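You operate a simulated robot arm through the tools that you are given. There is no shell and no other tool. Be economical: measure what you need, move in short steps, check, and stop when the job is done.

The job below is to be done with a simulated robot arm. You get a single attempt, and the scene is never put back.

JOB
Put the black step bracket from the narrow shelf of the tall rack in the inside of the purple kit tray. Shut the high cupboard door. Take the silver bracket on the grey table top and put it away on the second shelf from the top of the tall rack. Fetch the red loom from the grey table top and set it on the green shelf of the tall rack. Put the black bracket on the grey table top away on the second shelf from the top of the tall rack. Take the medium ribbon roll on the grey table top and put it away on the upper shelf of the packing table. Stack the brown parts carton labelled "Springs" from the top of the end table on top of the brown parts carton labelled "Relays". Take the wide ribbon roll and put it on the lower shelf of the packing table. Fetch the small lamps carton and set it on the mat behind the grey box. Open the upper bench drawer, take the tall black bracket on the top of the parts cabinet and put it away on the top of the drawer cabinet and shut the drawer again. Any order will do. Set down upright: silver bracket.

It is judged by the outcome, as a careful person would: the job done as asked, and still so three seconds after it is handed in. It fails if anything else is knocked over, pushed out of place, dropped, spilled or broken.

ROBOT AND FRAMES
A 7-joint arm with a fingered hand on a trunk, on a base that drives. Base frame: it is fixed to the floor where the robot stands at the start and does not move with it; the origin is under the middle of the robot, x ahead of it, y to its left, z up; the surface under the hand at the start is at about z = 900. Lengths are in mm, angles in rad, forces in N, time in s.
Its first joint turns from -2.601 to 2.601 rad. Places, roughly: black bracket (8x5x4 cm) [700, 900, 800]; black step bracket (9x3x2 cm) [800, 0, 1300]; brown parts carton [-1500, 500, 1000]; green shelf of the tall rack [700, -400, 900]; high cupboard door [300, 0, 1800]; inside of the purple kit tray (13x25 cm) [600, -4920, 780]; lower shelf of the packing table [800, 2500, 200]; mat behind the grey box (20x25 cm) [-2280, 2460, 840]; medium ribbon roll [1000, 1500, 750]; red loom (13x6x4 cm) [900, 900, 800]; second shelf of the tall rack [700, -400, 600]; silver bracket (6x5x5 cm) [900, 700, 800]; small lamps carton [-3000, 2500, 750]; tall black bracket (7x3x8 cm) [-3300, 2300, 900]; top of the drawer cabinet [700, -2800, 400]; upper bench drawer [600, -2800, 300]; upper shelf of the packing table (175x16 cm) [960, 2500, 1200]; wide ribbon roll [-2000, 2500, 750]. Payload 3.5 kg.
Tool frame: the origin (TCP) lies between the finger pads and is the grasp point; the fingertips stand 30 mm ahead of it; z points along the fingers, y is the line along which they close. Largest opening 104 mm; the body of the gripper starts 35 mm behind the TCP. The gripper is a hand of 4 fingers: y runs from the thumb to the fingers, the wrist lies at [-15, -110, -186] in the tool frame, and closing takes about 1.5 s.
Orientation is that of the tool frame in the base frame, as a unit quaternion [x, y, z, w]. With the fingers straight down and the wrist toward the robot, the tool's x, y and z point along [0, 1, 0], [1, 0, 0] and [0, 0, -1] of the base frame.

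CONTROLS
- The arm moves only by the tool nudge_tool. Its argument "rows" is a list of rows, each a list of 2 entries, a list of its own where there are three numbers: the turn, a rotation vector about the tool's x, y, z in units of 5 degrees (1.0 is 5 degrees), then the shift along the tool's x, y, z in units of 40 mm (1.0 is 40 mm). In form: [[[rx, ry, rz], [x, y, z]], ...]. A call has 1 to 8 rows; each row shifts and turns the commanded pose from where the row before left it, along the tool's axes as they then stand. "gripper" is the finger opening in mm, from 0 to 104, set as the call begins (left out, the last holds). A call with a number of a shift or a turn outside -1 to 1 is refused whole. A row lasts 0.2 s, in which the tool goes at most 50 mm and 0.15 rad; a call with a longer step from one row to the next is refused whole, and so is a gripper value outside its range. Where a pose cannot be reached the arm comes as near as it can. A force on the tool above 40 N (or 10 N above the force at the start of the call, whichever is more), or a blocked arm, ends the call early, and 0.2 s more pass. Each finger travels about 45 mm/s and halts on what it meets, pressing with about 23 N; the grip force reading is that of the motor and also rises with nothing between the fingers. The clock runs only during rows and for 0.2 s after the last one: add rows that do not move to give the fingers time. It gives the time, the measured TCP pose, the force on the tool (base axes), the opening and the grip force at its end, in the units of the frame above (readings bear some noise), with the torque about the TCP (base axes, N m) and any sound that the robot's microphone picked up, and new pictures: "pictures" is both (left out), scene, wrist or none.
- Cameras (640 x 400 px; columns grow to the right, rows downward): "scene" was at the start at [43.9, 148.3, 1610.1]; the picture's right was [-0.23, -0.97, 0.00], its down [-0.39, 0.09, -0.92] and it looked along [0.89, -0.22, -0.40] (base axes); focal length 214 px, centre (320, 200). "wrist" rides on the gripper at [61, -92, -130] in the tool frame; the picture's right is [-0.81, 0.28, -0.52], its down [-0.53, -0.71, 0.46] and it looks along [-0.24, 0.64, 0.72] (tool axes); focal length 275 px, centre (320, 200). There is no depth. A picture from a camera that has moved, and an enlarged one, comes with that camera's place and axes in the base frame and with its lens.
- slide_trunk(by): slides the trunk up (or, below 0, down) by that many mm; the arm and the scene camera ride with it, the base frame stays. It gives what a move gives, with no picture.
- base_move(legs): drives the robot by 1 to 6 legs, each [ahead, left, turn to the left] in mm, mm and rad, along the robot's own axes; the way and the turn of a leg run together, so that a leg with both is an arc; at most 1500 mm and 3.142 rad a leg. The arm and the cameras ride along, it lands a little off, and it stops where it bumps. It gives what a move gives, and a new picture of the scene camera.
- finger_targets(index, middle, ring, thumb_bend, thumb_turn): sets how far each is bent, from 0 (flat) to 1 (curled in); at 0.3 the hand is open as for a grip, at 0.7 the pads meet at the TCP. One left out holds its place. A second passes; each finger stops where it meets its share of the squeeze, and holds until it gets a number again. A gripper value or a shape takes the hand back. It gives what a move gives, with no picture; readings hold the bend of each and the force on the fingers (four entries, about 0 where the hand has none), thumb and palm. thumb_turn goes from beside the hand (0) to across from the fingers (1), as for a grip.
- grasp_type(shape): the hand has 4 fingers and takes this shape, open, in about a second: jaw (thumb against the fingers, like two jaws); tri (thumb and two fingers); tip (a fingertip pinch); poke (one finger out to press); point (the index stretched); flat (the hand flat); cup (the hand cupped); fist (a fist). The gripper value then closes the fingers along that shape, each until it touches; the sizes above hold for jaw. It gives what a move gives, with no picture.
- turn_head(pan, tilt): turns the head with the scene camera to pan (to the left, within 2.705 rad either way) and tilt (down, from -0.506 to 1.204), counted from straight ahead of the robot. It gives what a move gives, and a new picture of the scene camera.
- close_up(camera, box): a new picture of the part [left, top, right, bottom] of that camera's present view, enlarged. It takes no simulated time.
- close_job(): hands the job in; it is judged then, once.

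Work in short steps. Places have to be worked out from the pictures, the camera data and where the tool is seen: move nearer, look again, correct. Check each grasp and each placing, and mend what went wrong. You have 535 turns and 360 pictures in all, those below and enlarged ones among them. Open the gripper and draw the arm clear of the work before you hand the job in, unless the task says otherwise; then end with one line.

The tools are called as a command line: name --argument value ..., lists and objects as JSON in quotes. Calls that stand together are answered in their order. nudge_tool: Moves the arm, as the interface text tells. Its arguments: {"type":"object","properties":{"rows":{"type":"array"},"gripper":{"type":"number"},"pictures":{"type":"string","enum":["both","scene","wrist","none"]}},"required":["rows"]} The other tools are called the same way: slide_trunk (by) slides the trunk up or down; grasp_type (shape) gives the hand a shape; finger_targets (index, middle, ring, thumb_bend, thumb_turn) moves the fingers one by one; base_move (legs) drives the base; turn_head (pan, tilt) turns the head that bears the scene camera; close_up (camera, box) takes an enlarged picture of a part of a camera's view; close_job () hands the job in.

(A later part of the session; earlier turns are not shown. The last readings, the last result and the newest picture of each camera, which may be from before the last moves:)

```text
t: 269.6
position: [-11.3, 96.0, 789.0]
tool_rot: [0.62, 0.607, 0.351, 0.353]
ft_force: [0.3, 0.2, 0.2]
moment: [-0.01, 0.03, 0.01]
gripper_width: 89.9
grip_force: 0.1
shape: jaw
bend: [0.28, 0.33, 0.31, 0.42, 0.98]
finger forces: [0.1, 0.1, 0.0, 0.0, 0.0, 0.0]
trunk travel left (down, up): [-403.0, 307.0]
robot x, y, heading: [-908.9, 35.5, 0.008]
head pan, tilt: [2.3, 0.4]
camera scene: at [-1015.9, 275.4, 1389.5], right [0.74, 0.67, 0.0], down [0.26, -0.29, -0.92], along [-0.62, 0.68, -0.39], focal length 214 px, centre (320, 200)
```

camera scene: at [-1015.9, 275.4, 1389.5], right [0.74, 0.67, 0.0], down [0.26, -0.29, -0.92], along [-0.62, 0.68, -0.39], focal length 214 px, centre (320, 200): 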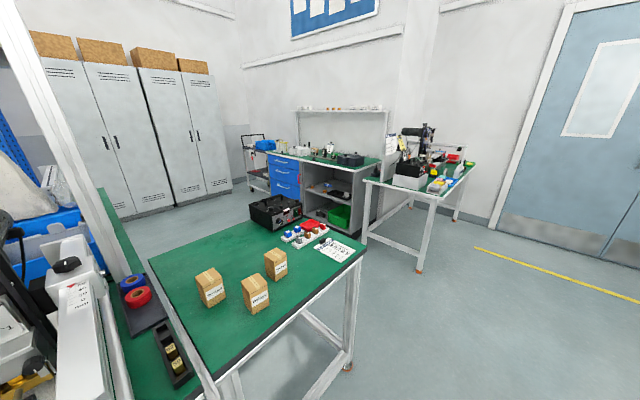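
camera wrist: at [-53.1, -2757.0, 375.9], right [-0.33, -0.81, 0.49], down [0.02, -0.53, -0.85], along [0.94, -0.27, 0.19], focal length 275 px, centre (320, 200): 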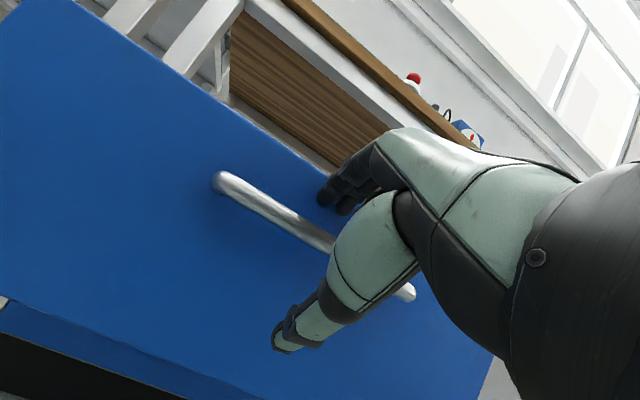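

I see three cartons on the end table; I zoom to read them, and on the far tables.

close_up --camera "scene" --box '[180, 235, 310, 320]'

close_up --camera "scene" --box '[230, 95, 490, 240]'

```text
4.71 times, centred on (245, 278) of scene
camera zoom: at [-1015.9, 275.4, 1389.5], right [0.74, 0.67, 0.0], down [0.26, -0.29, -0.92], along [-0.62, 0.68, -0.39], focal length 1009 px, centre (673, -165)
```

zoom: 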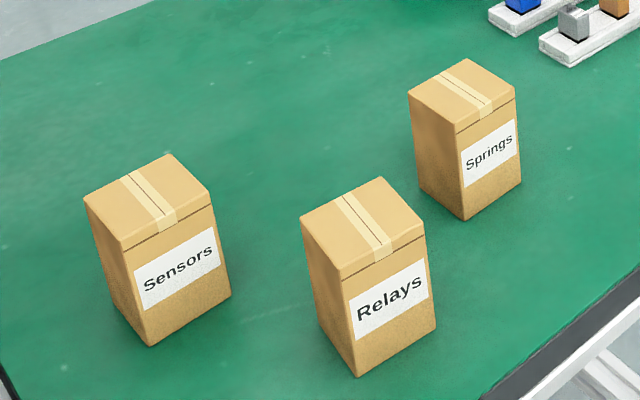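

```text
2.46 times, centred on (360, 168) of scene
camera zoom: at [-1015.9, 275.4, 1389.5], right [0.74, 0.67, 0.0], down [0.26, -0.29, -0.92], along [-0.62, 0.68, -0.39], focal length 528 px, centre (222, 280)
```

zoom: 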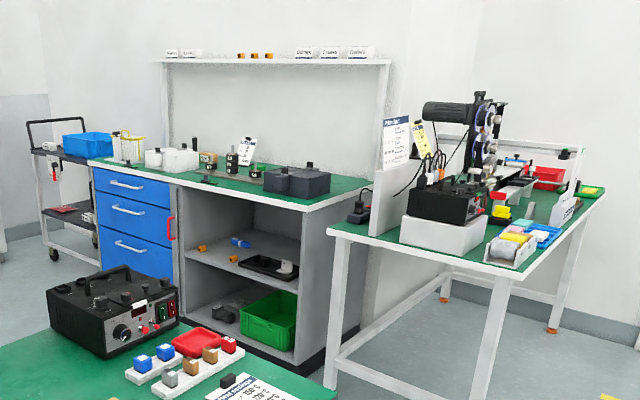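

Springs is near (−1484,586), Relays near (−1431,475), both ~47×47×70 mm. I move ahead a bit, raise, put the hand back to pointing down and retract it before turning round.

base_move --legs '[[200, 0, -0.008]]'

slide_trunk --by 300

nudge_tool --rows '[[[1, 0, 0], [0, 0, -0.5]], [[1, 0, 0], [0, 0, -0.5]], [[1, 0, 0], [0, 0, -0.5]], [[1, 0, 0], [0, 0, -0.5]], [[1, 0, 0], [0, -0.5, 0]], [[1, 0, 0], [0, -0.5, 0]], [[1, 0, 0], [0, -0.5, 0]], [[1, 0, 0], [0, -0.5, 0]]]' --pictures "none"

nudge_tool --rows '[[[1, 0, 0], [0, -0.5, 0]], [[1, 0, 0], [0, -0.5, 0]], [[1, 0, 0], [0, -0.5, 0]], [[0.9, 0, 0], [0, -0.5, 0]], [[0, 0, 0], [0, 0, 0.5]]]' --gripper 104 --pictures "none"

```text
t: 271.2
position: [192.4, 85.3, 788.6]
tool_rot: [0.623, 0.603, 0.349, 0.355]
ft_force: [0.8, -0.4, -0.1]
moment: [-0.07, 0.01, 0.02]
gripper_width: 89.8
grip_force: 0.1
shape: jaw
bend: [0.28, 0.33, 0.31, 0.42, 0.98]
finger forces: [0.0, 0.0, 0.0, 0.1, 0.0, 0.1]
trunk travel left (down, up): [-403.0, 307.0]
robot x, y, heading: [-705.3, 36.4, -0.01]
head pan, tilt: [2.3, 0.4]
camera scene: at [-810.8, 277.0, 1389.4], right [0.75, 0.66, 0.0], down [0.26, -0.29, -0.92], along [-0.61, 0.69, -0.39], focal length 214 px, centre (320, 200)
```

scene: 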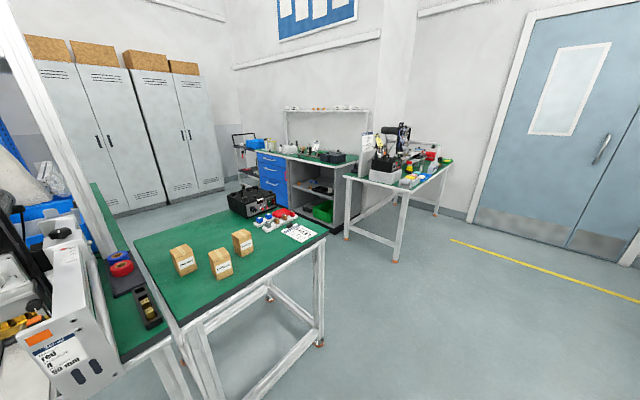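

```text
t: 274.2
position: [191.2, 84.4, 1088.8]
tool_rot: [0.623, 0.603, 0.349, 0.355]
ft_force: [0.2, -0.1, 0.3]
moment: [-0.01, -0.02, 0.01]
gripper_width: 90.0
grip_force: 0.1
shape: jaw
bend: [0.28, 0.33, 0.31, 0.42, 0.98]
finger forces: [0.0, 0.0, 0.0, 0.0, 0.1, 0.0]
trunk travel left (down, up): [-703.0, 7.0]
robot x, y, heading: [-705.7, 35.7, -0.004]
head pan, tilt: [2.3, 0.4]
```

```text
t: 276.0
position: [83.0, 83.3, 1073.7]
tool_rot: [0.71, 0.669, 0.151, 0.159]
ft_force: [-0.2, 0.1, -0.6]
moment: [-0.03, -0.02, -0.01]
gripper_width: 90.1
grip_force: 0.0
shape: jaw
bend: [0.28, 0.33, 0.31, 0.42, 0.98]
finger forces: [0.0, 0.1, 0.0, 0.1, 0.0, 0.0]
out of reach, approached as far as the arm can: row 3, 4
trunk travel left (down, up): [-703.0, 7.0]
robot x, y, heading: [-706.8, 36.7, -0.001]
head pan, tilt: [2.3, 0.4]
```

```text
t: 277.2
position: [9.3, 88.3, 1030.3]
tool_rot: [0.726, 0.686, 0.038, 0.036]
ft_force: [0.1, 0.0, 0.5]
moment: [0.0, -0.03, -0.01]
gripper_width: 103.8
grip_force: 0.1
shape: jaw
bend: [0.3, 0.3, 0.3, 0.3, 0.98]
finger forces: [0.0, 0.0, 0.1, 0.1, 0.0, 0.0]
trunk travel left (down, up): [-703.0, 7.0]
robot x, y, heading: [-703.9, 33.7, -0.0]
head pan, tilt: [2.3, 0.4]
```

I straighten the hand, raise 60 mm, drive left to be opposite the cartons and turn round.

nudge_tool --rows '[[[1, 0, -0.6], [0, -0.5, 0]], [[0, 0, 0], [0, 0, -1]], [[0, 0, 0], [0, 0, -0.8]]]' --pictures "none"

base_move --legs '[[0, 620, 0], [0, 0, 1.57], [0, 0, 1.57]]'

turn_head --pan 0.1 --tilt 0.7

close_up --camera "wrist" --box '[0, 0, 640, 400]'

```text
t: 278.0
position: [-13.3, 89.4, 1102.6]
tool_rot: [0.708, 0.706, 0.006, 0.006]
ft_force: [0.2, 0.5, 0.1]
moment: [0.05, -0.01, 0.01]
gripper_width: 103.7
grip_force: 0.0
shape: jaw
bend: [0.3, 0.3, 0.3, 0.3, 0.98]
finger forces: [0.1, 0.1, 0.1, 0.0, 0.0, 0.0]
trunk travel left (down, up): [-703.0, 7.0]
robot x, y, heading: [-702.5, 38.3, -0.003]
head pan, tilt: [2.3, 0.4]
```

```text
t: 289.0
position: [-1393.2, 629.9, 1100.9]
tool_rot: [-0.694, 0.72, 0.006, -0.006]
ft_force: [-0.4, -0.4, -0.6]
moment: [0.03, -0.02, 0.0]
gripper_width: 103.7
grip_force: 0.0
shape: jaw
bend: [0.3, 0.3, 0.3, 0.3, 0.98]
finger forces: [0.0, 0.0, 0.0, 0.1, 0.0, 0.1]
trunk travel left (down, up): [-703.0, 7.0]
robot x, y, heading: [-702.8, 660.3, 3.107]
head pan, tilt: [2.3, 0.4]
camera scene: at [-602.5, 415.2, 1689.5], right [-0.77, -0.64, 0.0], down [-0.25, 0.3, -0.92], along [0.59, -0.71, -0.39], focal length 214 px, centre (320, 200)
```

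scene: 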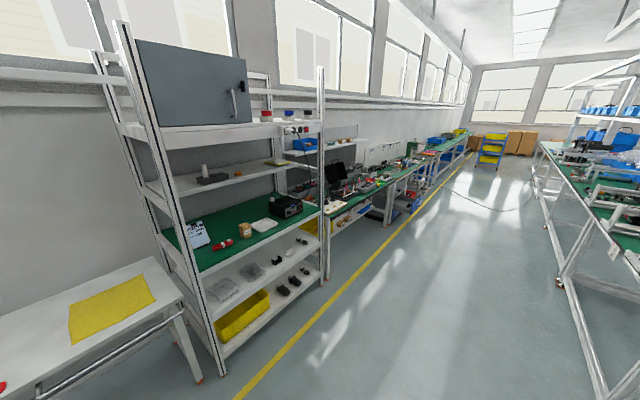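

```text
t: 291.1
position: [-1392.4, 629.6, 1102.1]
tool_rot: [-0.693, 0.721, 0.006, -0.007]
ft_force: [-0.5, -0.1, 0.3]
moment: [-0.02, -0.02, 0.01]
gripper_width: 104.1
grip_force: 0.2
shape: jaw
bend: [0.3, 0.3, 0.3, 0.3, 0.98]
finger forces: [0.0, 0.0, 0.1, 0.0, 0.0, 0.1]
trunk travel left (down, up): [-703.0, 7.0]
robot x, y, heading: [-699.3, 653.1, 3.1]
head pan, tilt: [0.099, 0.7]
camera scene: at [-746.4, 481.2, 1662.6], right [-0.06, 1.0, 0.0], down [0.64, 0.04, -0.77], along [-0.76, -0.05, -0.64], focal length 214 px, centre (320, 200)
```

scene: 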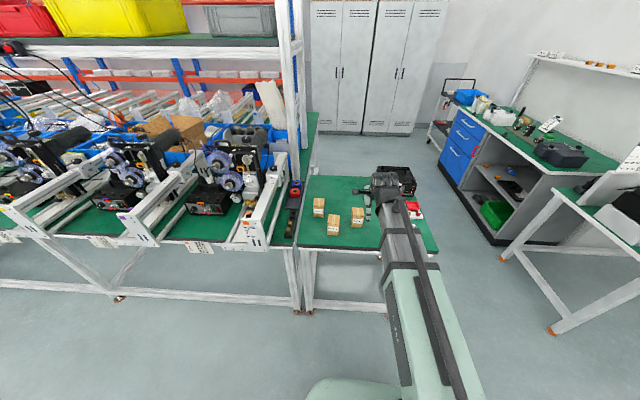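

```text
1.00 times, centred on (320, 200) of wrist (not enlarged: the box is as wide or as high as the picture)
camera zoom: at [-1301.1, 565.2, 1230.4], right [-0.24, 0.82, 0.52], down [0.72, 0.51, -0.47], along [-0.65, 0.27, -0.71], focal length 275 px, centre (320, 200)
```

zoom: 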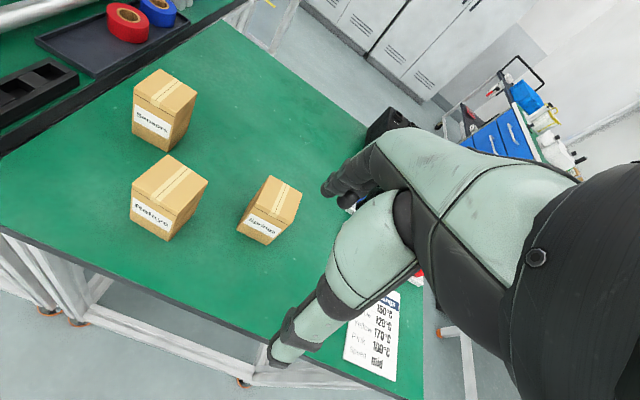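

Triangulating: end table z≈842; Springs centre ≈(−1541,627), Relays ≈(−1476,498). I correct the heading and move over Springs.

base_move --legs '[[148, -22, 0.04]]'

slide_trunk --by -100

close_up --camera "wrist" --box '[0, 0, 640, 400]'

```text
t: 292.5
position: [-1540.3, 626.0, 1099.4]
tool_rot: [0.709, -0.705, -0.005, 0.006]
ft_force: [0.2, -0.4, -0.1]
moment: [-0.02, -0.03, 0.02]
gripper_width: 103.5
grip_force: 0.0
shape: jaw
bend: [0.3, 0.3, 0.3, 0.3, 0.98]
finger forces: [0.1, 0.1, 0.0, 0.1, 0.0, 0.1]
trunk travel left (down, up): [-703.0, 7.0]
robot x, y, heading: [-851.4, 683.1, -3.134]
head pan, tilt: [0.099, 0.7]
camera scene: at [-890.2, 504.7, 1662.6], right [-0.1, 0.99, 0.0], down [0.64, 0.07, -0.76], along [-0.76, -0.08, -0.64], focal length 214 px, centre (320, 200)
```

scene: 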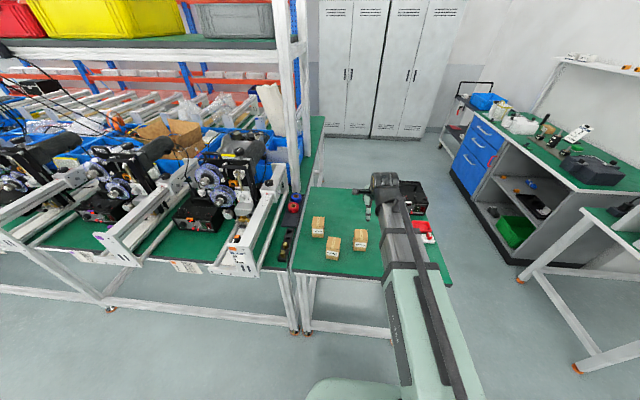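

```text
t: 293.8
position: [-1540.8, 625.4, 1002.0]
tool_rot: [0.708, -0.706, -0.006, 0.006]
ft_force: [-0.1, -0.7, 0.0]
moment: [0.01, 0.0, 0.03]
gripper_width: 103.9
grip_force: 0.1
shape: jaw
bend: [0.3, 0.3, 0.3, 0.3, 0.98]
finger forces: [0.0, 0.0, 0.0, 0.1, 0.0, 0.1]
trunk travel left (down, up): [-603.0, 107.0]
robot x, y, heading: [-850.7, 682.0, -3.132]
head pan, tilt: [0.099, 0.7]
```

```text
1.00 times, centred on (320, 200) of wrist (not enlarged: the box is as wide or as high as the picture)
camera zoom: at [-1446.4, 564.9, 1130.4], right [-0.27, 0.81, 0.52], down [0.7, 0.54, -0.47], along [-0.66, 0.24, -0.71], focal length 275 px, centre (320, 200)
```

zoom: 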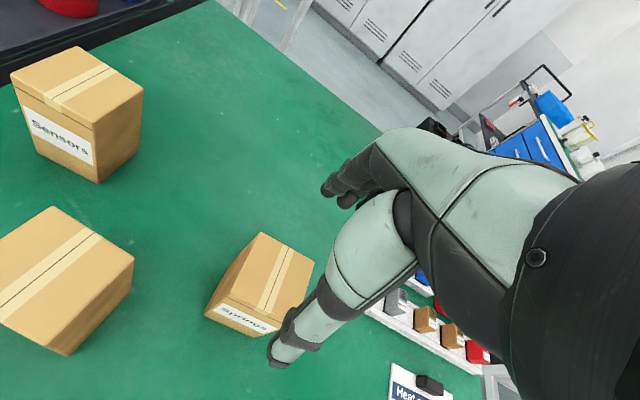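

Springs occupies x −1568…−1509, y 596…650, top z≈925. Hand is centred; I lower to TCP z≈900 and close.

slide_trunk --by -100

nudge_tool --rows '[[[0, 0, 0], [0, 0, 0]], [[0, 0, 0], [0, 0, 0]], [[0, 0, 0], [0, 0, 0]], [[0, 0, 0], [0, 0, 0]], [[0, 0, 0], [0, 0, 0]], [[0, 0, 0], [0, 0, 0]]]' --gripper 40 --pictures "wrist"

```text
t: 295.1
position: [-1540.8, 625.2, 901.1]
tool_rot: [0.708, -0.706, -0.006, 0.006]
ft_force: [0.0, -0.1, -0.4]
moment: [0.01, 0.02, 0.01]
gripper_width: 103.6
grip_force: 0.1
shape: jaw
bend: [0.3, 0.3, 0.3, 0.3, 0.98]
finger forces: [0.0, 0.1, 0.0, 0.0, 0.0, 0.0]
trunk travel left (down, up): [-503.0, 207.0]
robot x, y, heading: [-850.5, 683.1, -3.136]
head pan, tilt: [0.099, 0.7]
```

```text
t: 296.6
position: [-1540.5, 624.8, 900.8]
tool_rot: [0.709, -0.706, -0.007, 0.006]
ft_force: [-0.1, 0.6, 0.3]
moment: [-0.01, -0.03, 0.03]
gripper_width: 50.5
grip_force: 23.0
shape: jaw
bend: [0.74, 0.46, 0.44, 0.7, 1.0]
finger forces: [11.6, 6.3, 2.7, 0.0, 21.0, 0.0]
trunk travel left (down, up): [-503.0, 207.0]
robot x, y, heading: [-849.7, 686.0, -3.135]
head pan, tilt: [0.099, 0.7]
camera wrist: at [-1446.5, 564.9, 1030.3], right [-0.27, 0.81, 0.52], down [0.7, 0.54, -0.47], along [-0.66, 0.24, -0.71], focal length 275 px, centre (320, 200)
```

wrist: 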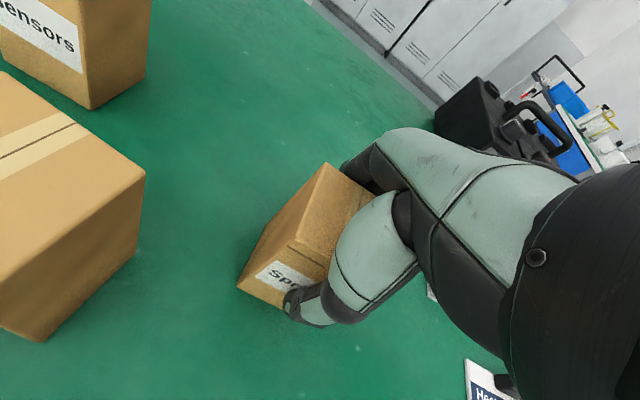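

Gripped. I lift 115 mm and move over Relays (centre ≈(−1477,503)).

slide_trunk --by 115

base_move --legs '[[-60, 119, 0]]'

close_up --camera "wrist" --box '[0, 0, 640, 400]'

close_up --camera "scene" --box '[270, 170, 450, 290]'

```text
t: 298.0
position: [-1541.4, 625.6, 1016.4]
tool_rot: [0.709, -0.705, -0.006, 0.005]
ft_force: [0.8, -0.5, -1.5]
moment: [-0.03, -0.02, 0.01]
gripper_width: 50.0
grip_force: 23.3
shape: jaw
bend: [0.74, 0.46, 0.44, 0.7, 1.0]
finger forces: [11.9, 6.2, 2.7, 0.0, 20.9, 0.1]
trunk travel left (down, up): [-618.0, 92.0]
robot x, y, heading: [-849.5, 683.8, -3.135]
head pan, tilt: [0.099, 0.7]
```

```text
t: 299.3
position: [-1480.4, 503.8, 1016.6]
tool_rot: [0.708, -0.706, -0.006, 0.005]
ft_force: [-1.2, -0.6, -1.2]
moment: [0.02, 0.01, -0.02]
gripper_width: 50.3
grip_force: 23.1
shape: jaw
bend: [0.74, 0.46, 0.44, 0.7, 1.0]
finger forces: [11.7, 6.2, 2.6, 0.0, 20.9, 0.1]
trunk travel left (down, up): [-618.0, 92.0]
robot x, y, heading: [-791.6, 558.7, -3.133]
head pan, tilt: [0.099, 0.7]
camera scene: at [-827.8, 383.4, 1577.5], right [-0.11, 0.99, 0.0], down [0.64, 0.07, -0.77], along [-0.76, -0.08, -0.64], focal length 214 px, centre (320, 200)
```

scene: 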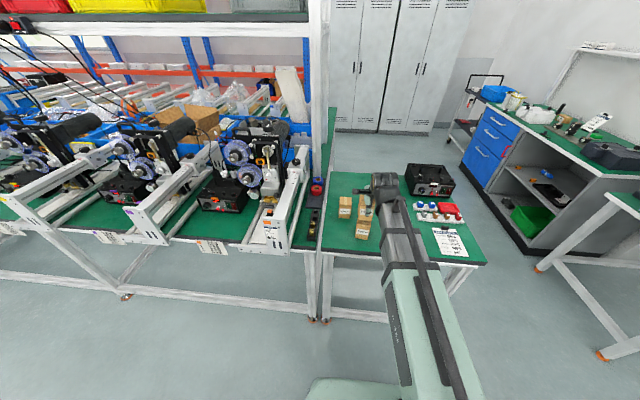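

```text
1.00 times, centred on (320, 200) of wrist (not enlarged: the box is as wide or as high as the picture)
camera zoom: at [-1385.8, 443.1, 1145.4], right [-0.27, 0.81, 0.52], down [0.7, 0.54, -0.47], along [-0.66, 0.24, -0.71], focal length 275 px, centre (320, 200)
```

zoom: 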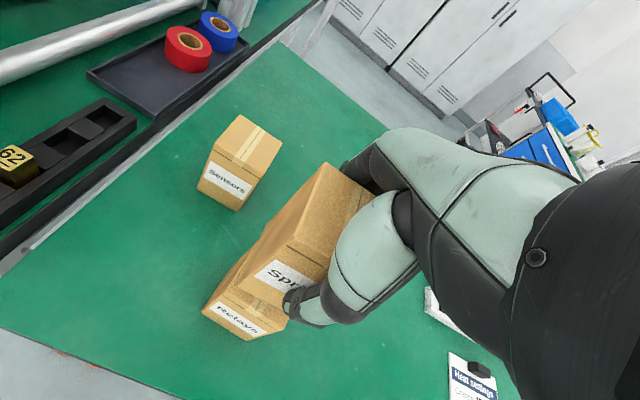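

```text
3.33 times, centred on (360, 230) of scene
camera zoom: at [-827.8, 383.4, 1577.5], right [-0.11, 0.99, 0.0], down [0.64, 0.07, -0.77], along [-0.76, -0.08, -0.64], focal length 715 px, centre (187, 100)
```

zoom: 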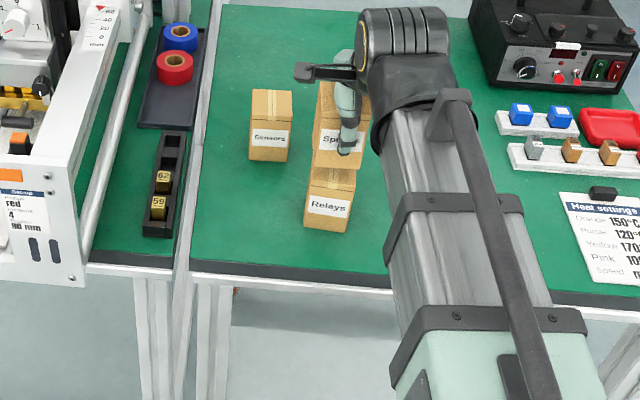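

Both cartons line up within a few mm. I lower in small steps onto Relays.

nudge_tool --rows '[[[0, 0, 0], [0, 0, 0.45]], [[0, 0, 0], [0, 0, 0.1]], [[0, 0, 0], [0, 0, 0.08]], [[0, 0, 0], [0, 0, 0.08]], [[0, 0, 0], [0, 0, 0.08]], [[0, 0, 0], [0, 0, 0.08]]]' --pictures "wrist"

```text
t: 300.7
position: [-1479.8, 505.2, 984.7]
tool_rot: [0.709, -0.705, -0.007, 0.01]
ft_force: [-3.5, 1.2, 36.8]
moment: [0.0, 0.05, -0.01]
gripper_width: 51.7
grip_force: 22.6
shape: jaw
bend: [0.74, 0.44, 0.47, 0.71, 1.0]
finger forces: [16.4, 9.0, 3.7, 0.0, 24.4, 0.0]
trunk travel left (down, up): [-618.0, 92.0]
robot x, y, heading: [-789.5, 566.6, -3.137]
head pan, tilt: [0.099, 0.7]
camera wrist: at [-1384.0, 444.4, 1113.3], right [-0.27, 0.81, 0.52], down [0.7, 0.54, -0.47], along [-0.66, 0.24, -0.71], focal length 275 px, centre (320, 200)
```

wrist: 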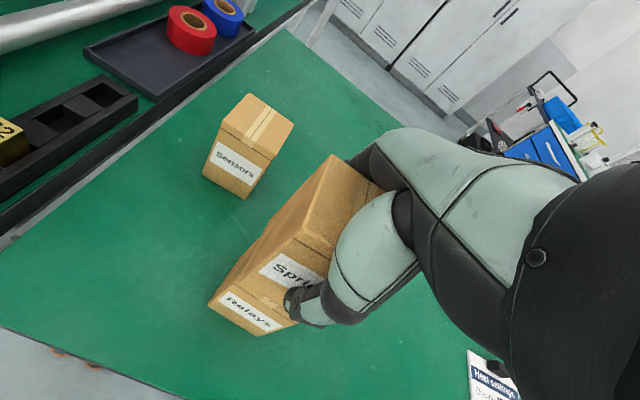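

Resting on Relays. I relieve the pressure, open, and lift straight up.

nudge_tool --rows '[[[0, 0, 0], [0, 0, -0.06]], [[0, 0, 0], [0, 0, 0]]]' --pictures "none"

nudge_tool --rows '[[[0, 0, 0], [0, 0, 0]], [[0, 0, 0], [0, 0, 0]], [[0, 0, 0], [0, 0, 0]], [[0, 0, 0], [0, 0, 0]], [[0, 0, 0], [0, 0, 0]], [[0, 0, 0], [0, 0, 0]]]' --gripper 104 --pictures "wrist"

slide_trunk --by 90

close_up --camera "wrist" --box '[0, 0, 640, 400]'

```text
t: 301.3
position: [-1479.6, 504.5, 985.6]
tool_rot: [0.71, -0.705, -0.006, 0.006]
ft_force: [-3.0, 3.1, 27.1]
moment: [0.03, 0.08, -0.04]
gripper_width: 51.8
grip_force: 22.5
shape: jaw
bend: [0.74, 0.44, 0.48, 0.71, 1.0]
finger forces: [15.9, 8.9, 3.9, 0.0, 23.8, 0.0]
trunk travel left (down, up): [-618.0, 92.0]
robot x, y, heading: [-790.6, 560.3, -3.141]
head pan, tilt: [0.099, 0.7]
```

```text
t: 302.7
position: [-1481.2, 504.1, 983.0]
tool_rot: [0.709, -0.705, -0.007, 0.006]
ft_force: [0.1, -0.6, -0.1]
moment: [-0.01, 0.01, 0.0]
gripper_width: 104.0
grip_force: 0.2
shape: jaw
bend: [0.3, 0.3, 0.3, 0.3, 0.98]
finger forces: [0.0, 0.0, 0.0, 0.0, 0.0, 0.0]
trunk travel left (down, up): [-618.0, 92.0]
robot x, y, heading: [-788.3, 562.2, -3.135]
head pan, tilt: [0.099, 0.7]
camera wrist: at [-1385.8, 443.7, 1113.1], right [-0.27, 0.81, 0.52], down [0.7, 0.54, -0.47], along [-0.66, 0.24, -0.71], focal length 275 px, centre (320, 200)
```

wrist: 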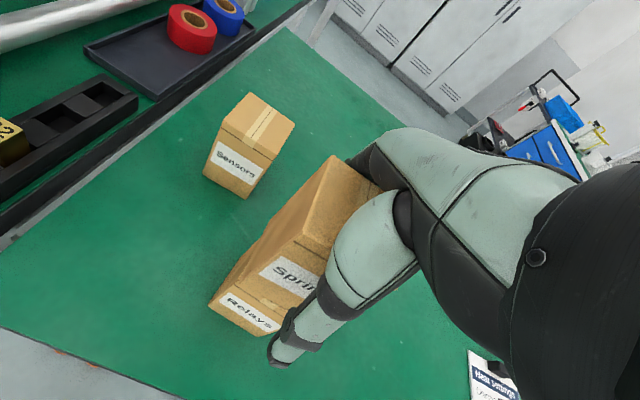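

```text
t: 304.0
position: [-1480.7, 503.6, 1073.6]
tool_rot: [0.709, -0.705, -0.006, 0.007]
ft_force: [-0.1, -0.7, -1.0]
moment: [0.0, 0.01, 0.03]
gripper_width: 103.4
grip_force: 0.0
shape: jaw
bend: [0.3, 0.3, 0.3, 0.3, 0.98]
finger forces: [0.0, 0.0, 0.0, 0.0, 0.1, 0.1]
trunk travel left (down, up): [-708.0, 2.0]
robot x, y, heading: [-789.7, 565.2, -3.136]
head pan, tilt: [0.099, 0.7]
```

```text
1.00 times, centred on (320, 200) of wrist (not enlarged: the box is as wide or as high as the picture)
camera zoom: at [-1385.9, 443.7, 1203.1], right [-0.27, 0.81, 0.52], down [0.7, 0.54, -0.47], along [-0.66, 0.24, -0.71], focal length 275 px, centre (320, 200)
```

zoom: 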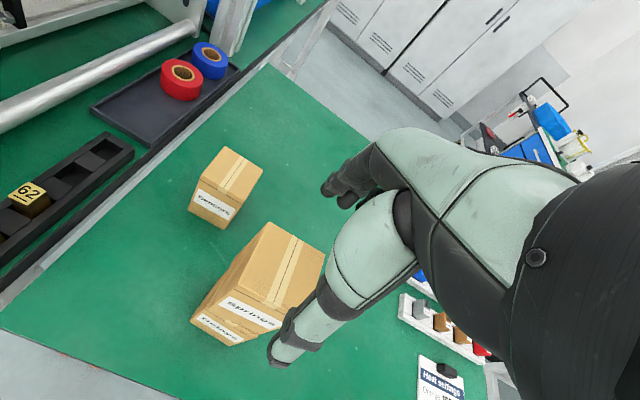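

Stacked neatly. Now the north side (y≈2500): I back off, drive along +y, turn to face +y and look.

base_move --legs '[[-150, 0, 0], [0, -800, 0], [0, 0, -1.57]]'

turn_head --pan 0.7 --tilt 0.45

turn_head --pan -0.8 --tilt 0.45

```text
t: 313.1
position: [-719.5, 2059.6, 1073.2]
tool_rot: [-0.012, 1.0, 0.009, -0.001]
ft_force: [-0.7, 0.0, -0.5]
moment: [0.02, -0.03, -0.02]
gripper_width: 103.8
grip_force: 0.0
shape: jaw
bend: [0.3, 0.3, 0.3, 0.3, 0.98]
finger forces: [0.1, 0.2, 0.0, 0.1, 0.0, 0.1]
trunk travel left (down, up): [-708.0, 2.0]
robot x, y, heading: [-647.8, 1367.1, 1.591]
head pan, tilt: [0.099, 0.7]
camera scene: at [-829.3, 1404.7, 1667.6], right [0.99, 0.12, 0.0], down [0.08, -0.64, -0.76], along [-0.09, 0.76, -0.64], focal length 214 px, centre (320, 200)
```

scene: 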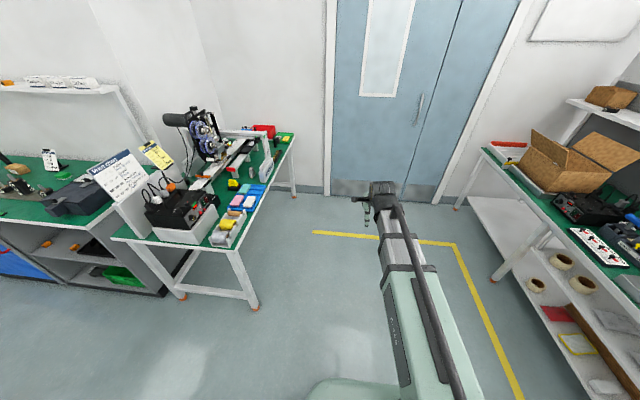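

```text
t: 314.1
position: [-718.5, 2059.3, 1073.8]
tool_rot: [-0.011, 1.0, 0.008, 0.0]
ft_force: [0.2, 0.1, 0.8]
moment: [0.02, 0.0, 0.03]
gripper_width: 103.6
grip_force: 0.0
shape: jaw
bend: [0.3, 0.3, 0.3, 0.3, 0.98]
finger forces: [0.0, 0.1, 0.0, 0.0, 0.0, 0.0]
trunk travel left (down, up): [-708.0, 2.0]
robot x, y, heading: [-649.3, 1367.9, 1.595]
head pan, tilt: [0.7, 0.45]
camera scene: at [-879.7, 1389.3, 1689.8], right [0.75, 0.66, 0.0], down [0.29, -0.33, -0.9], along [-0.59, 0.68, -0.44], focal length 214 px, centre (320, 200)
```

scene: 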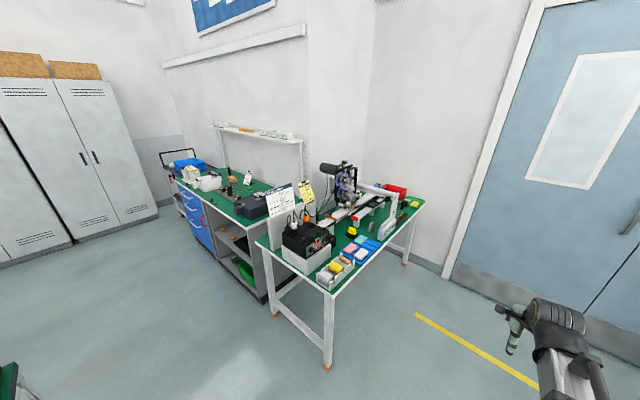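

```text
t: 315.6
position: [-719.5, 2058.4, 1075.3]
tool_rot: [-0.011, 1.0, 0.009, 0.0]
ft_force: [0.1, 0.4, 0.2]
moment: [0.05, -0.02, -0.02]
gripper_width: 103.8
grip_force: 0.0
shape: jaw
bend: [0.3, 0.3, 0.3, 0.3, 0.98]
finger forces: [0.0, 0.1, 0.0, 0.1, 0.1, 0.0]
trunk travel left (down, up): [-708.0, 2.0]
robot x, y, heading: [-650.7, 1368.8, 1.596]
head pan, tilt: [-0.799, 0.45]
camera scene: at [-754.6, 1385.9, 1689.8], right [0.71, -0.7, 0.0], down [-0.3, -0.31, -0.9], along [0.63, 0.64, -0.44], focal length 214 px, centre (320, 200)
```

scene: 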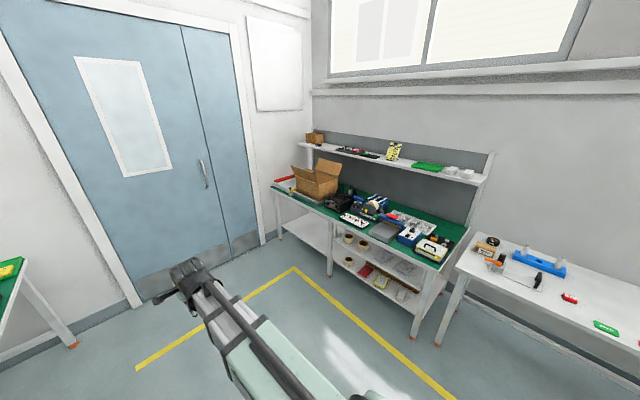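

Packing table is to the right of the door, and the medium roll (black) lies on the far end of the grey table. I turn to +x and drive to it.

base_move --legs '[[0, 0, -1.6], [500, 60, 0]]'

turn_head --pan 0.0 --tilt 0.7

```text
t: 322.5
position: [548.9, 1490.2, 1073.9]
tool_rot: [0.705, 0.709, 0.007, 0.006]
ft_force: [0.8, -0.4, -0.5]
moment: [0.0, 0.0, -0.04]
gripper_width: 103.9
grip_force: 0.1
shape: jaw
bend: [0.3, 0.3, 0.3, 0.3, 0.98]
finger forces: [0.1, 0.0, 0.1, 0.0, 0.0, 0.0]
trunk travel left (down, up): [-708.0, 2.0]
robot x, y, heading: [-140.7, 1432.4, 0.007]
head pan, tilt: [-0.799, 0.45]
camera scene: at [-124.8, 1536.1, 1689.8], right [-0.71, -0.7, 0.0], down [-0.31, 0.31, -0.9], along [0.63, -0.64, -0.44], focal length 214 px, centre (320, 200)
```

scene: 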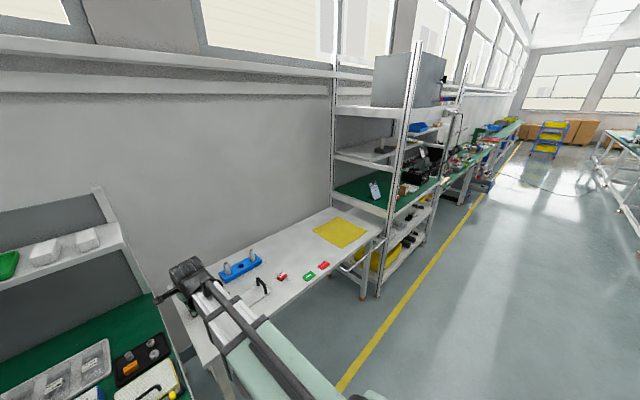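

```text
t: 323.6
position: [547.7, 1488.8, 1073.3]
tool_rot: [0.705, 0.709, 0.006, 0.006]
ft_force: [-0.1, 0.2, -0.4]
moment: [-0.05, 0.0, -0.01]
gripper_width: 103.8
grip_force: 0.0
shape: jaw
bend: [0.3, 0.3, 0.3, 0.3, 0.98]
finger forces: [0.1, 0.0, 0.1, 0.0, 0.0, 0.1]
trunk travel left (down, up): [-708.0, 2.0]
robot x, y, heading: [-141.9, 1429.4, 0.006]
head pan, tilt: [0.0, 0.7]
camera scene: at [-105.0, 1601.9, 1667.6], right [0.0, -1.0, 0.0], down [-0.64, 0.0, -0.77], along [0.77, 0.0, -0.64], focal length 214 px, centre (320, 200)
```

scene: 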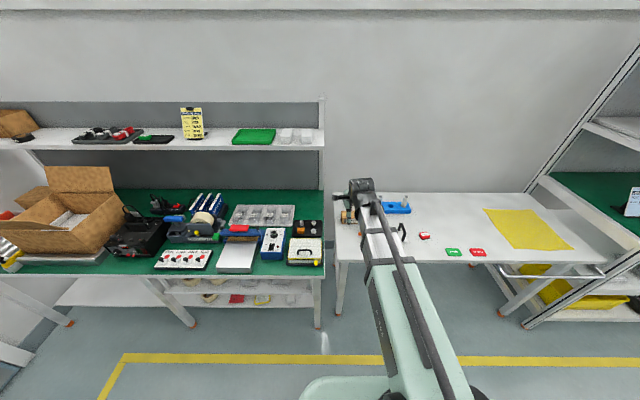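

close_up --camera "wrist" --box '[0, 0, 640, 400]'

```text
1.00 times, centred on (320, 200) of wrist (not enlarged: the box is as wide or as high as the picture)
camera zoom: at [454.1, 1551.0, 1203.1], right [0.27, -0.81, 0.52], down [-0.7, -0.54, -0.47], along [0.66, -0.24, -0.71], focal length 275 px, centre (320, 200)
```

zoom: 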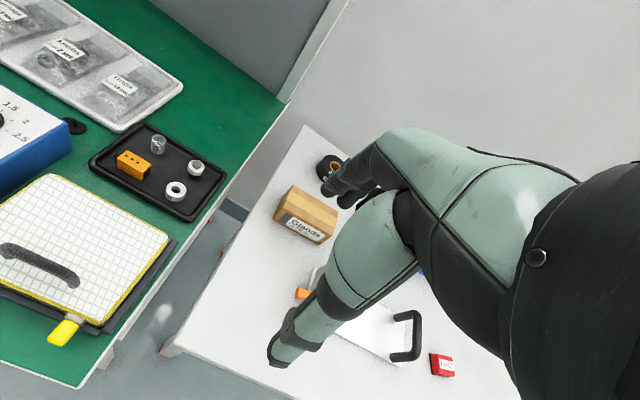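

The roll is about (930,1418), ~82 mm across. I drive ahead 250, right 65, and extend the arm over it at safe height.

base_move --legs '[[250, -66, -0.006]]'

nudge_tool --rows '[[[0, 0, 0], [0, 1, 0.3]], [[0, 0, 0], [0, 1, 0.5]], [[0, 0, 0], [0, 1, 0.5]], [[0.2, 0, 0], [0, 0.2, 1]], [[0, 0, 0], [0, 0, 1]]]' --pictures "both"

```text
t: 325.5
position: [798.6, 1417.5, 1073.5]
tool_rot: [0.708, 0.706, 0.005, 0.005]
ft_force: [-0.1, 0.5, 0.0]
moment: [-0.04, 0.01, 0.01]
gripper_width: 103.5
grip_force: 0.2
shape: jaw
bend: [0.3, 0.3, 0.3, 0.3, 0.98]
finger forces: [0.1, 0.0, 0.0, 0.0, 0.0, 0.0]
trunk travel left (down, up): [-708.0, 2.0]
robot x, y, heading: [102.2, 1361.9, -0.001]
head pan, tilt: [0.0, 0.7]
camera scene: at [147.3, 1535.2, 1667.6], right [0.0, -1.0, 0.0], down [-0.64, 0.0, -0.76], along [0.76, 0.0, -0.64], focal length 214 px, centre (320, 200)
```

scene: 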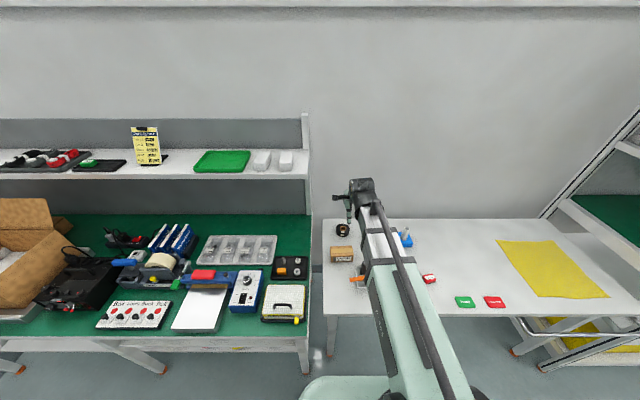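

```text
t: 326.7
position: [929.5, 1416.6, 942.8]
tool_rot: [0.708, 0.706, 0.0, 0.0]
ft_force: [-0.4, 0.3, -0.3]
moment: [0.0, 0.0, -0.04]
gripper_width: 103.5
grip_force: 0.1
shape: jaw
bend: [0.3, 0.3, 0.3, 0.3, 0.98]
finger forces: [0.0, 0.0, 0.0, 0.0, 0.0, 0.0]
trunk travel left (down, up): [-708.0, 2.0]
robot x, y, heading: [109.6, 1369.0, -0.005]
head pan, tilt: [0.0, 0.7]
camera scene: at [146.3, 1535.5, 1667.6], right [0.0, -1.0, 0.0], down [-0.64, 0.0, -0.76], along [0.76, 0.0, -0.64], focal length 214 px, centre (320, 200)
camera wrist: at [838.4, 1478.2, 1074.5], right [0.27, -0.81, 0.52], down [-0.72, -0.53, -0.46], along [0.64, -0.25, -0.73], focal length 275 px, centre (320, 200)
```

scene: 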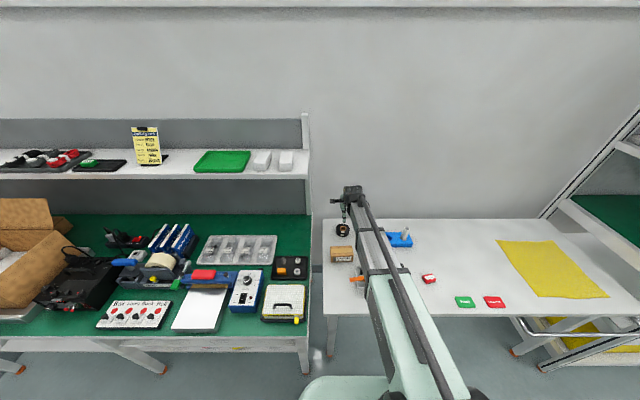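
wrist: 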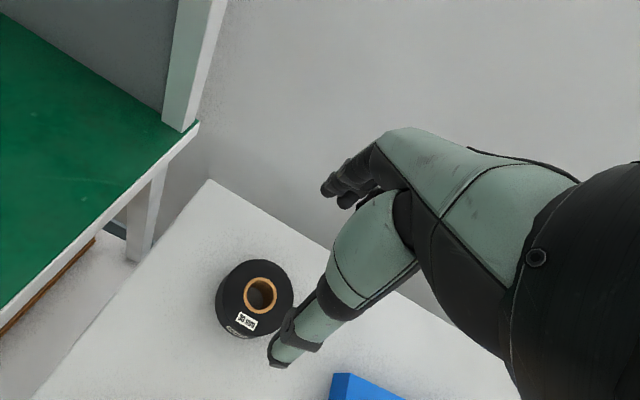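

The roll is centred under the hand. I lower to TCP z≈812 in steps.

nudge_tool --rows '[[[0, 0, 0], [-0.06, -0.06, 1]], [[0, 0, 0], [0, 0, 1]], [[0, 0, 0], [0, 0, 0.6]]]' --pictures "wrist"

```text
t: 327.5
position: [927.4, 1414.3, 838.9]
tool_rot: [0.708, 0.706, 0.0, 0.0]
ft_force: [-0.3, -0.3, -0.1]
moment: [0.01, 0.01, 0.01]
gripper_width: 103.8
grip_force: 0.0
shape: jaw
bend: [0.3, 0.3, 0.3, 0.3, 0.98]
finger forces: [0.1, 0.0, 0.0, 0.0, 0.1, 0.0]
trunk travel left (down, up): [-708.0, 2.0]
robot x, y, heading: [103.6, 1364.7, 0.001]
head pan, tilt: [0.0, 0.7]
camera wrist: at [834.8, 1476.2, 970.2], right [0.27, -0.81, 0.52], down [-0.71, -0.53, -0.46], along [0.64, -0.25, -0.72], focal length 275 px, centre (320, 200)
```

wrist: 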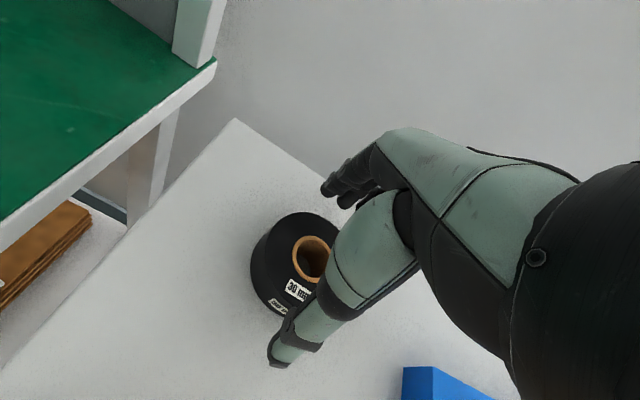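

Centred. I lower 25 mm more and close.

nudge_tool --rows '[[[0, 0, 0], [-0.05, 0, 0.4]], [[0, 0, 0], [0, 0, 0.25]]]' --pictures "none"

nudge_tool --rows '[[[0, 0, 0], [0, 0, 0]], [[0, 0, 0], [0, 0, 0]], [[0, 0, 0], [0, 0, 0]], [[0, 0, 0], [0, 0, 0]], [[0, 0, 0], [0, 0, 0]], [[0, 0, 0], [0, 0, 0]]]' --gripper 50 --pictures "wrist"

```text
t: 328.1
position: [925.8, 1413.9, 813.2]
tool_rot: [0.708, 0.706, 0.0, 0.001]
ft_force: [-0.4, -0.4, -0.4]
moment: [0.0, 0.02, -0.02]
gripper_width: 103.8
grip_force: 0.0
shape: jaw
bend: [0.3, 0.3, 0.3, 0.3, 0.98]
finger forces: [0.0, 0.0, 0.0, 0.1, 0.0, 0.0]
trunk travel left (down, up): [-708.0, 2.0]
robot x, y, heading: [104.1, 1366.5, -0.004]
head pan, tilt: [0.0, 0.7]
```

```text
t: 329.5
position: [925.4, 1413.4, 812.7]
tool_rot: [0.708, 0.706, 0.0, 0.0]
ft_force: [-0.8, -0.4, 0.1]
moment: [0.0, -0.02, -0.02]
gripper_width: 64.8
grip_force: 22.9
shape: jaw
bend: [0.28, 0.39, 0.41, 0.64, 1.0]
finger forces: [12.0, 6.7, 2.2, 0.0, 20.4, 0.1]
trunk travel left (down, up): [-708.0, 2.0]
robot x, y, heading: [107.1, 1360.3, -0.003]
head pan, tilt: [0.0, 0.7]
camera wrist: at [835.1, 1475.2, 943.9], right [0.27, -0.81, 0.52], down [-0.71, -0.53, -0.46], along [0.64, -0.25, -0.72], focal length 275 px, centre (320, 200)
```

wrist: 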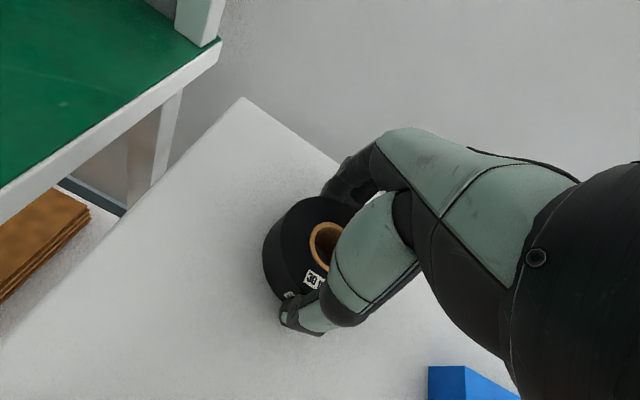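

Gripped. I lift high and back off, then move left in front of the packing table.

nudge_tool --rows '[[[0, 0, 0], [0, 0, -1]], [[0, 0, 0], [0, 0, -1]], [[0, 0, 0], [0, 0, -1]], [[0, 0, 0], [0, 0, -1]], [[0, 0, 0], [0, 0, -1]], [[0, 0, 0], [0, 0, -1]], [[0, 0, 0], [0, 0, -1]], [[0, 0, 0], [0, 0, -1]]]' --pictures "wrist"

nudge_tool --rows '[[[0, 0, 0], [0, 0, -1]], [[0, 0, 0], [0, 0, -1]], [[0, 0, 0], [0, 0, -1]], [[0, 0, 0], [0, 0, -0.7]]]' --pictures "none"

base_move --legs '[[-450, 0, 0], [0, 700, 0]]'

turn_head --pan 0.0 --tilt 0.45

```text
t: 331.3
position: [926.0, 1412.1, 1132.1]
tool_rot: [0.708, 0.706, -0.001, -0.001]
ft_force: [-0.8, 1.2, -1.2]
moment: [-0.02, 0.0, 0.0]
gripper_width: 64.7
grip_force: 22.9
shape: jaw
bend: [0.28, 0.4, 0.41, 0.64, 1.0]
finger forces: [11.9, 6.7, 2.2, 0.1, 20.3, 0.0]
trunk travel left (down, up): [-708.0, 2.0]
robot x, y, heading: [104.7, 1364.5, -0.002]
head pan, tilt: [0.0, 0.7]
camera wrist: at [834.4, 1475.2, 1263.5], right [0.27, -0.81, 0.52], down [-0.72, -0.53, -0.45], along [0.64, -0.25, -0.73], focal length 275 px, centre (320, 200)
```

wrist: 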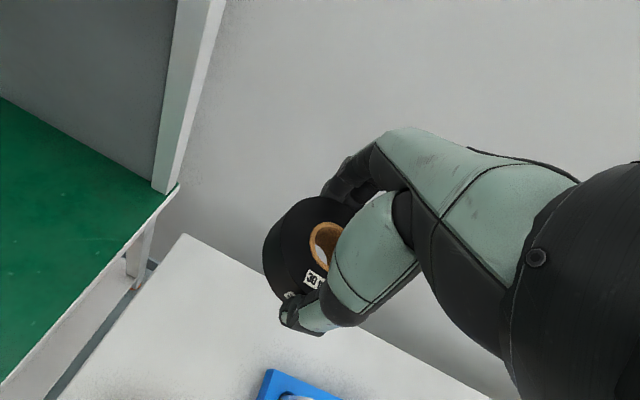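

```text
t: 332.3
position: [925.6, 1412.8, 1281.5]
tool_rot: [0.708, 0.706, 0.0, 0.0]
ft_force: [0.4, -0.8, -1.7]
moment: [0.0, -0.02, -0.04]
gripper_width: 64.7
grip_force: 22.8
shape: jaw
bend: [0.28, 0.4, 0.41, 0.64, 1.0]
finger forces: [11.8, 6.7, 2.1, 0.1, 20.2, 0.0]
trunk travel left (down, up): [-708.0, 2.0]
robot x, y, heading: [107.9, 1367.4, -0.006]
head pan, tilt: [0.0, 0.7]
```

```text
t: 338.5
position: [473.8, 2112.5, 1279.6]
tool_rot: [0.709, 0.706, 0.001, 0.0]
ft_force: [-0.3, -0.4, 0.0]
moment: [0.0, -0.01, -0.02]
gripper_width: 64.4
grip_force: 23.1
shape: jaw
bend: [0.28, 0.4, 0.41, 0.64, 1.0]
finger forces: [11.9, 6.7, 2.1, 0.1, 20.1, 0.1]
trunk travel left (down, up): [-708.0, 2.0]
robot x, y, heading: [-345.1, 2064.6, -0.004]
head pan, tilt: [0.0, 0.7]
camera scene: at [-305.4, 2236.3, 1667.5], right [0.0, -1.0, 0.0], down [-0.64, 0.0, -0.76], along [0.76, 0.0, -0.64], focal length 214 px, centre (320, 200)
```

scene: 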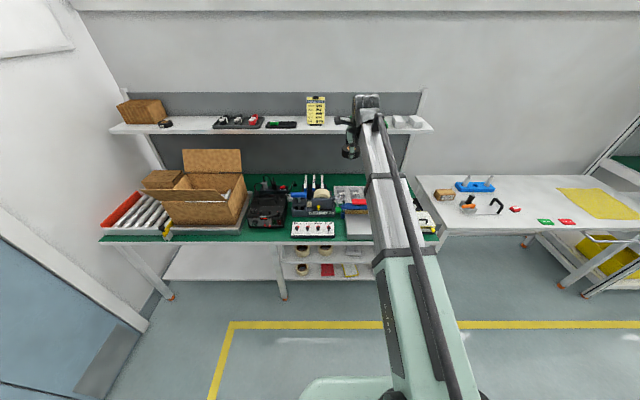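

```text
t: 339.2
position: [475.2, 2111.9, 1280.1]
tool_rot: [0.709, 0.706, 0.001, 0.0]
ft_force: [-1.1, -0.4, -0.9]
moment: [0.02, 0.01, -0.01]
gripper_width: 64.6
grip_force: 23.0
shape: jaw
bend: [0.28, 0.4, 0.41, 0.64, 1.0]
finger forces: [11.9, 6.7, 2.0, 0.0, 20.3, 0.0]
trunk travel left (down, up): [-708.0, 2.0]
robot x, y, heading: [-343.8, 2068.8, -0.002]
head pan, tilt: [0.0, 0.45]
camera scene: at [-298.5, 2235.7, 1689.7], right [0.0, -1.0, 0.0], down [-0.44, 0.0, -0.9], along [0.9, 0.0, -0.44], focal length 214 px, centre (320, 200)
```

scene: 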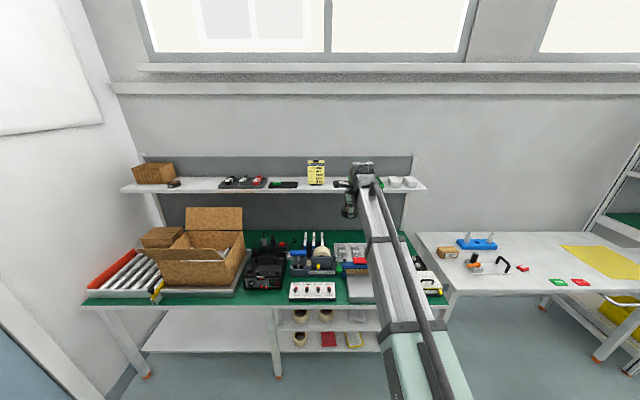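

The free gap right of the yellow card is straight ahead (y≈2057–2207). To keep the base away from the table I first extend the arm 110 mm, then drive ahead.

nudge_tool --rows '[[[0, 0, 0], [0.1, 0.9, 0]], [[0, 0, 0], [0.1, 0.9, 0]], [[0, 0, 0], [0, 0.9, 0]]]' --pictures "none"

base_move --legs '[[250, 0, 0]]'

close_up --camera "wrist" --box '[0, 0, 640, 400]'

```text
t: 340.1
position: [583.6, 2118.9, 1277.8]
tool_rot: [0.709, 0.705, 0.0, -0.001]
ft_force: [0.1, 0.0, -1.0]
moment: [0.02, 0.01, -0.02]
gripper_width: 64.8
grip_force: 23.0
shape: jaw
bend: [0.28, 0.4, 0.41, 0.64, 1.0]
finger forces: [11.8, 6.7, 2.1, 0.0, 20.3, 0.1]
trunk travel left (down, up): [-708.0, 2.0]
robot x, y, heading: [-345.8, 2064.6, -0.004]
head pan, tilt: [0.0, 0.45]
```

```text
t: 341.9
position: [831.7, 2113.6, 1278.4]
tool_rot: [0.71, 0.705, 0.0, -0.001]
ft_force: [0.5, -0.6, -1.8]
moment: [0.02, 0.0, 0.04]
gripper_width: 64.5
grip_force: 22.0
shape: jaw
bend: [0.28, 0.4, 0.41, 0.64, 1.0]
finger forces: [11.9, 6.8, 2.1, 0.0, 20.2, 0.0]
trunk travel left (down, up): [-708.0, 2.0]
robot x, y, heading: [-93.9, 2066.9, -0.007]
head pan, tilt: [0.0, 0.45]
camera scene: at [-47.8, 2234.1, 1689.7], right [-0.01, -1.0, 0.0], down [-0.44, 0.0, -0.9], along [0.9, -0.01, -0.44], focal length 214 px, centre (320, 200)
```

scene: 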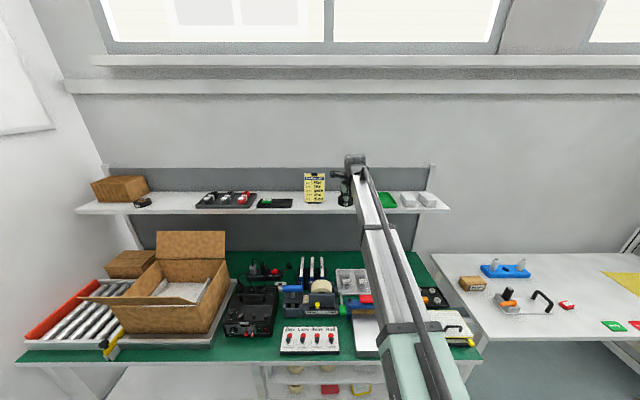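

```text
1.00 times, centred on (320, 200) of wrist (not enlarged: the box is as wide or as high as the picture)
camera zoom: at [740.9, 2176.3, 1408.3], right [0.27, -0.81, 0.52], down [-0.72, -0.53, -0.45], along [0.64, -0.25, -0.73], focal length 275 px, centre (320, 200)
```

zoom: 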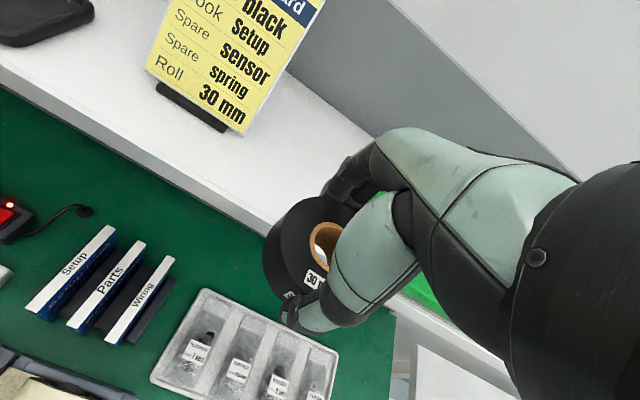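

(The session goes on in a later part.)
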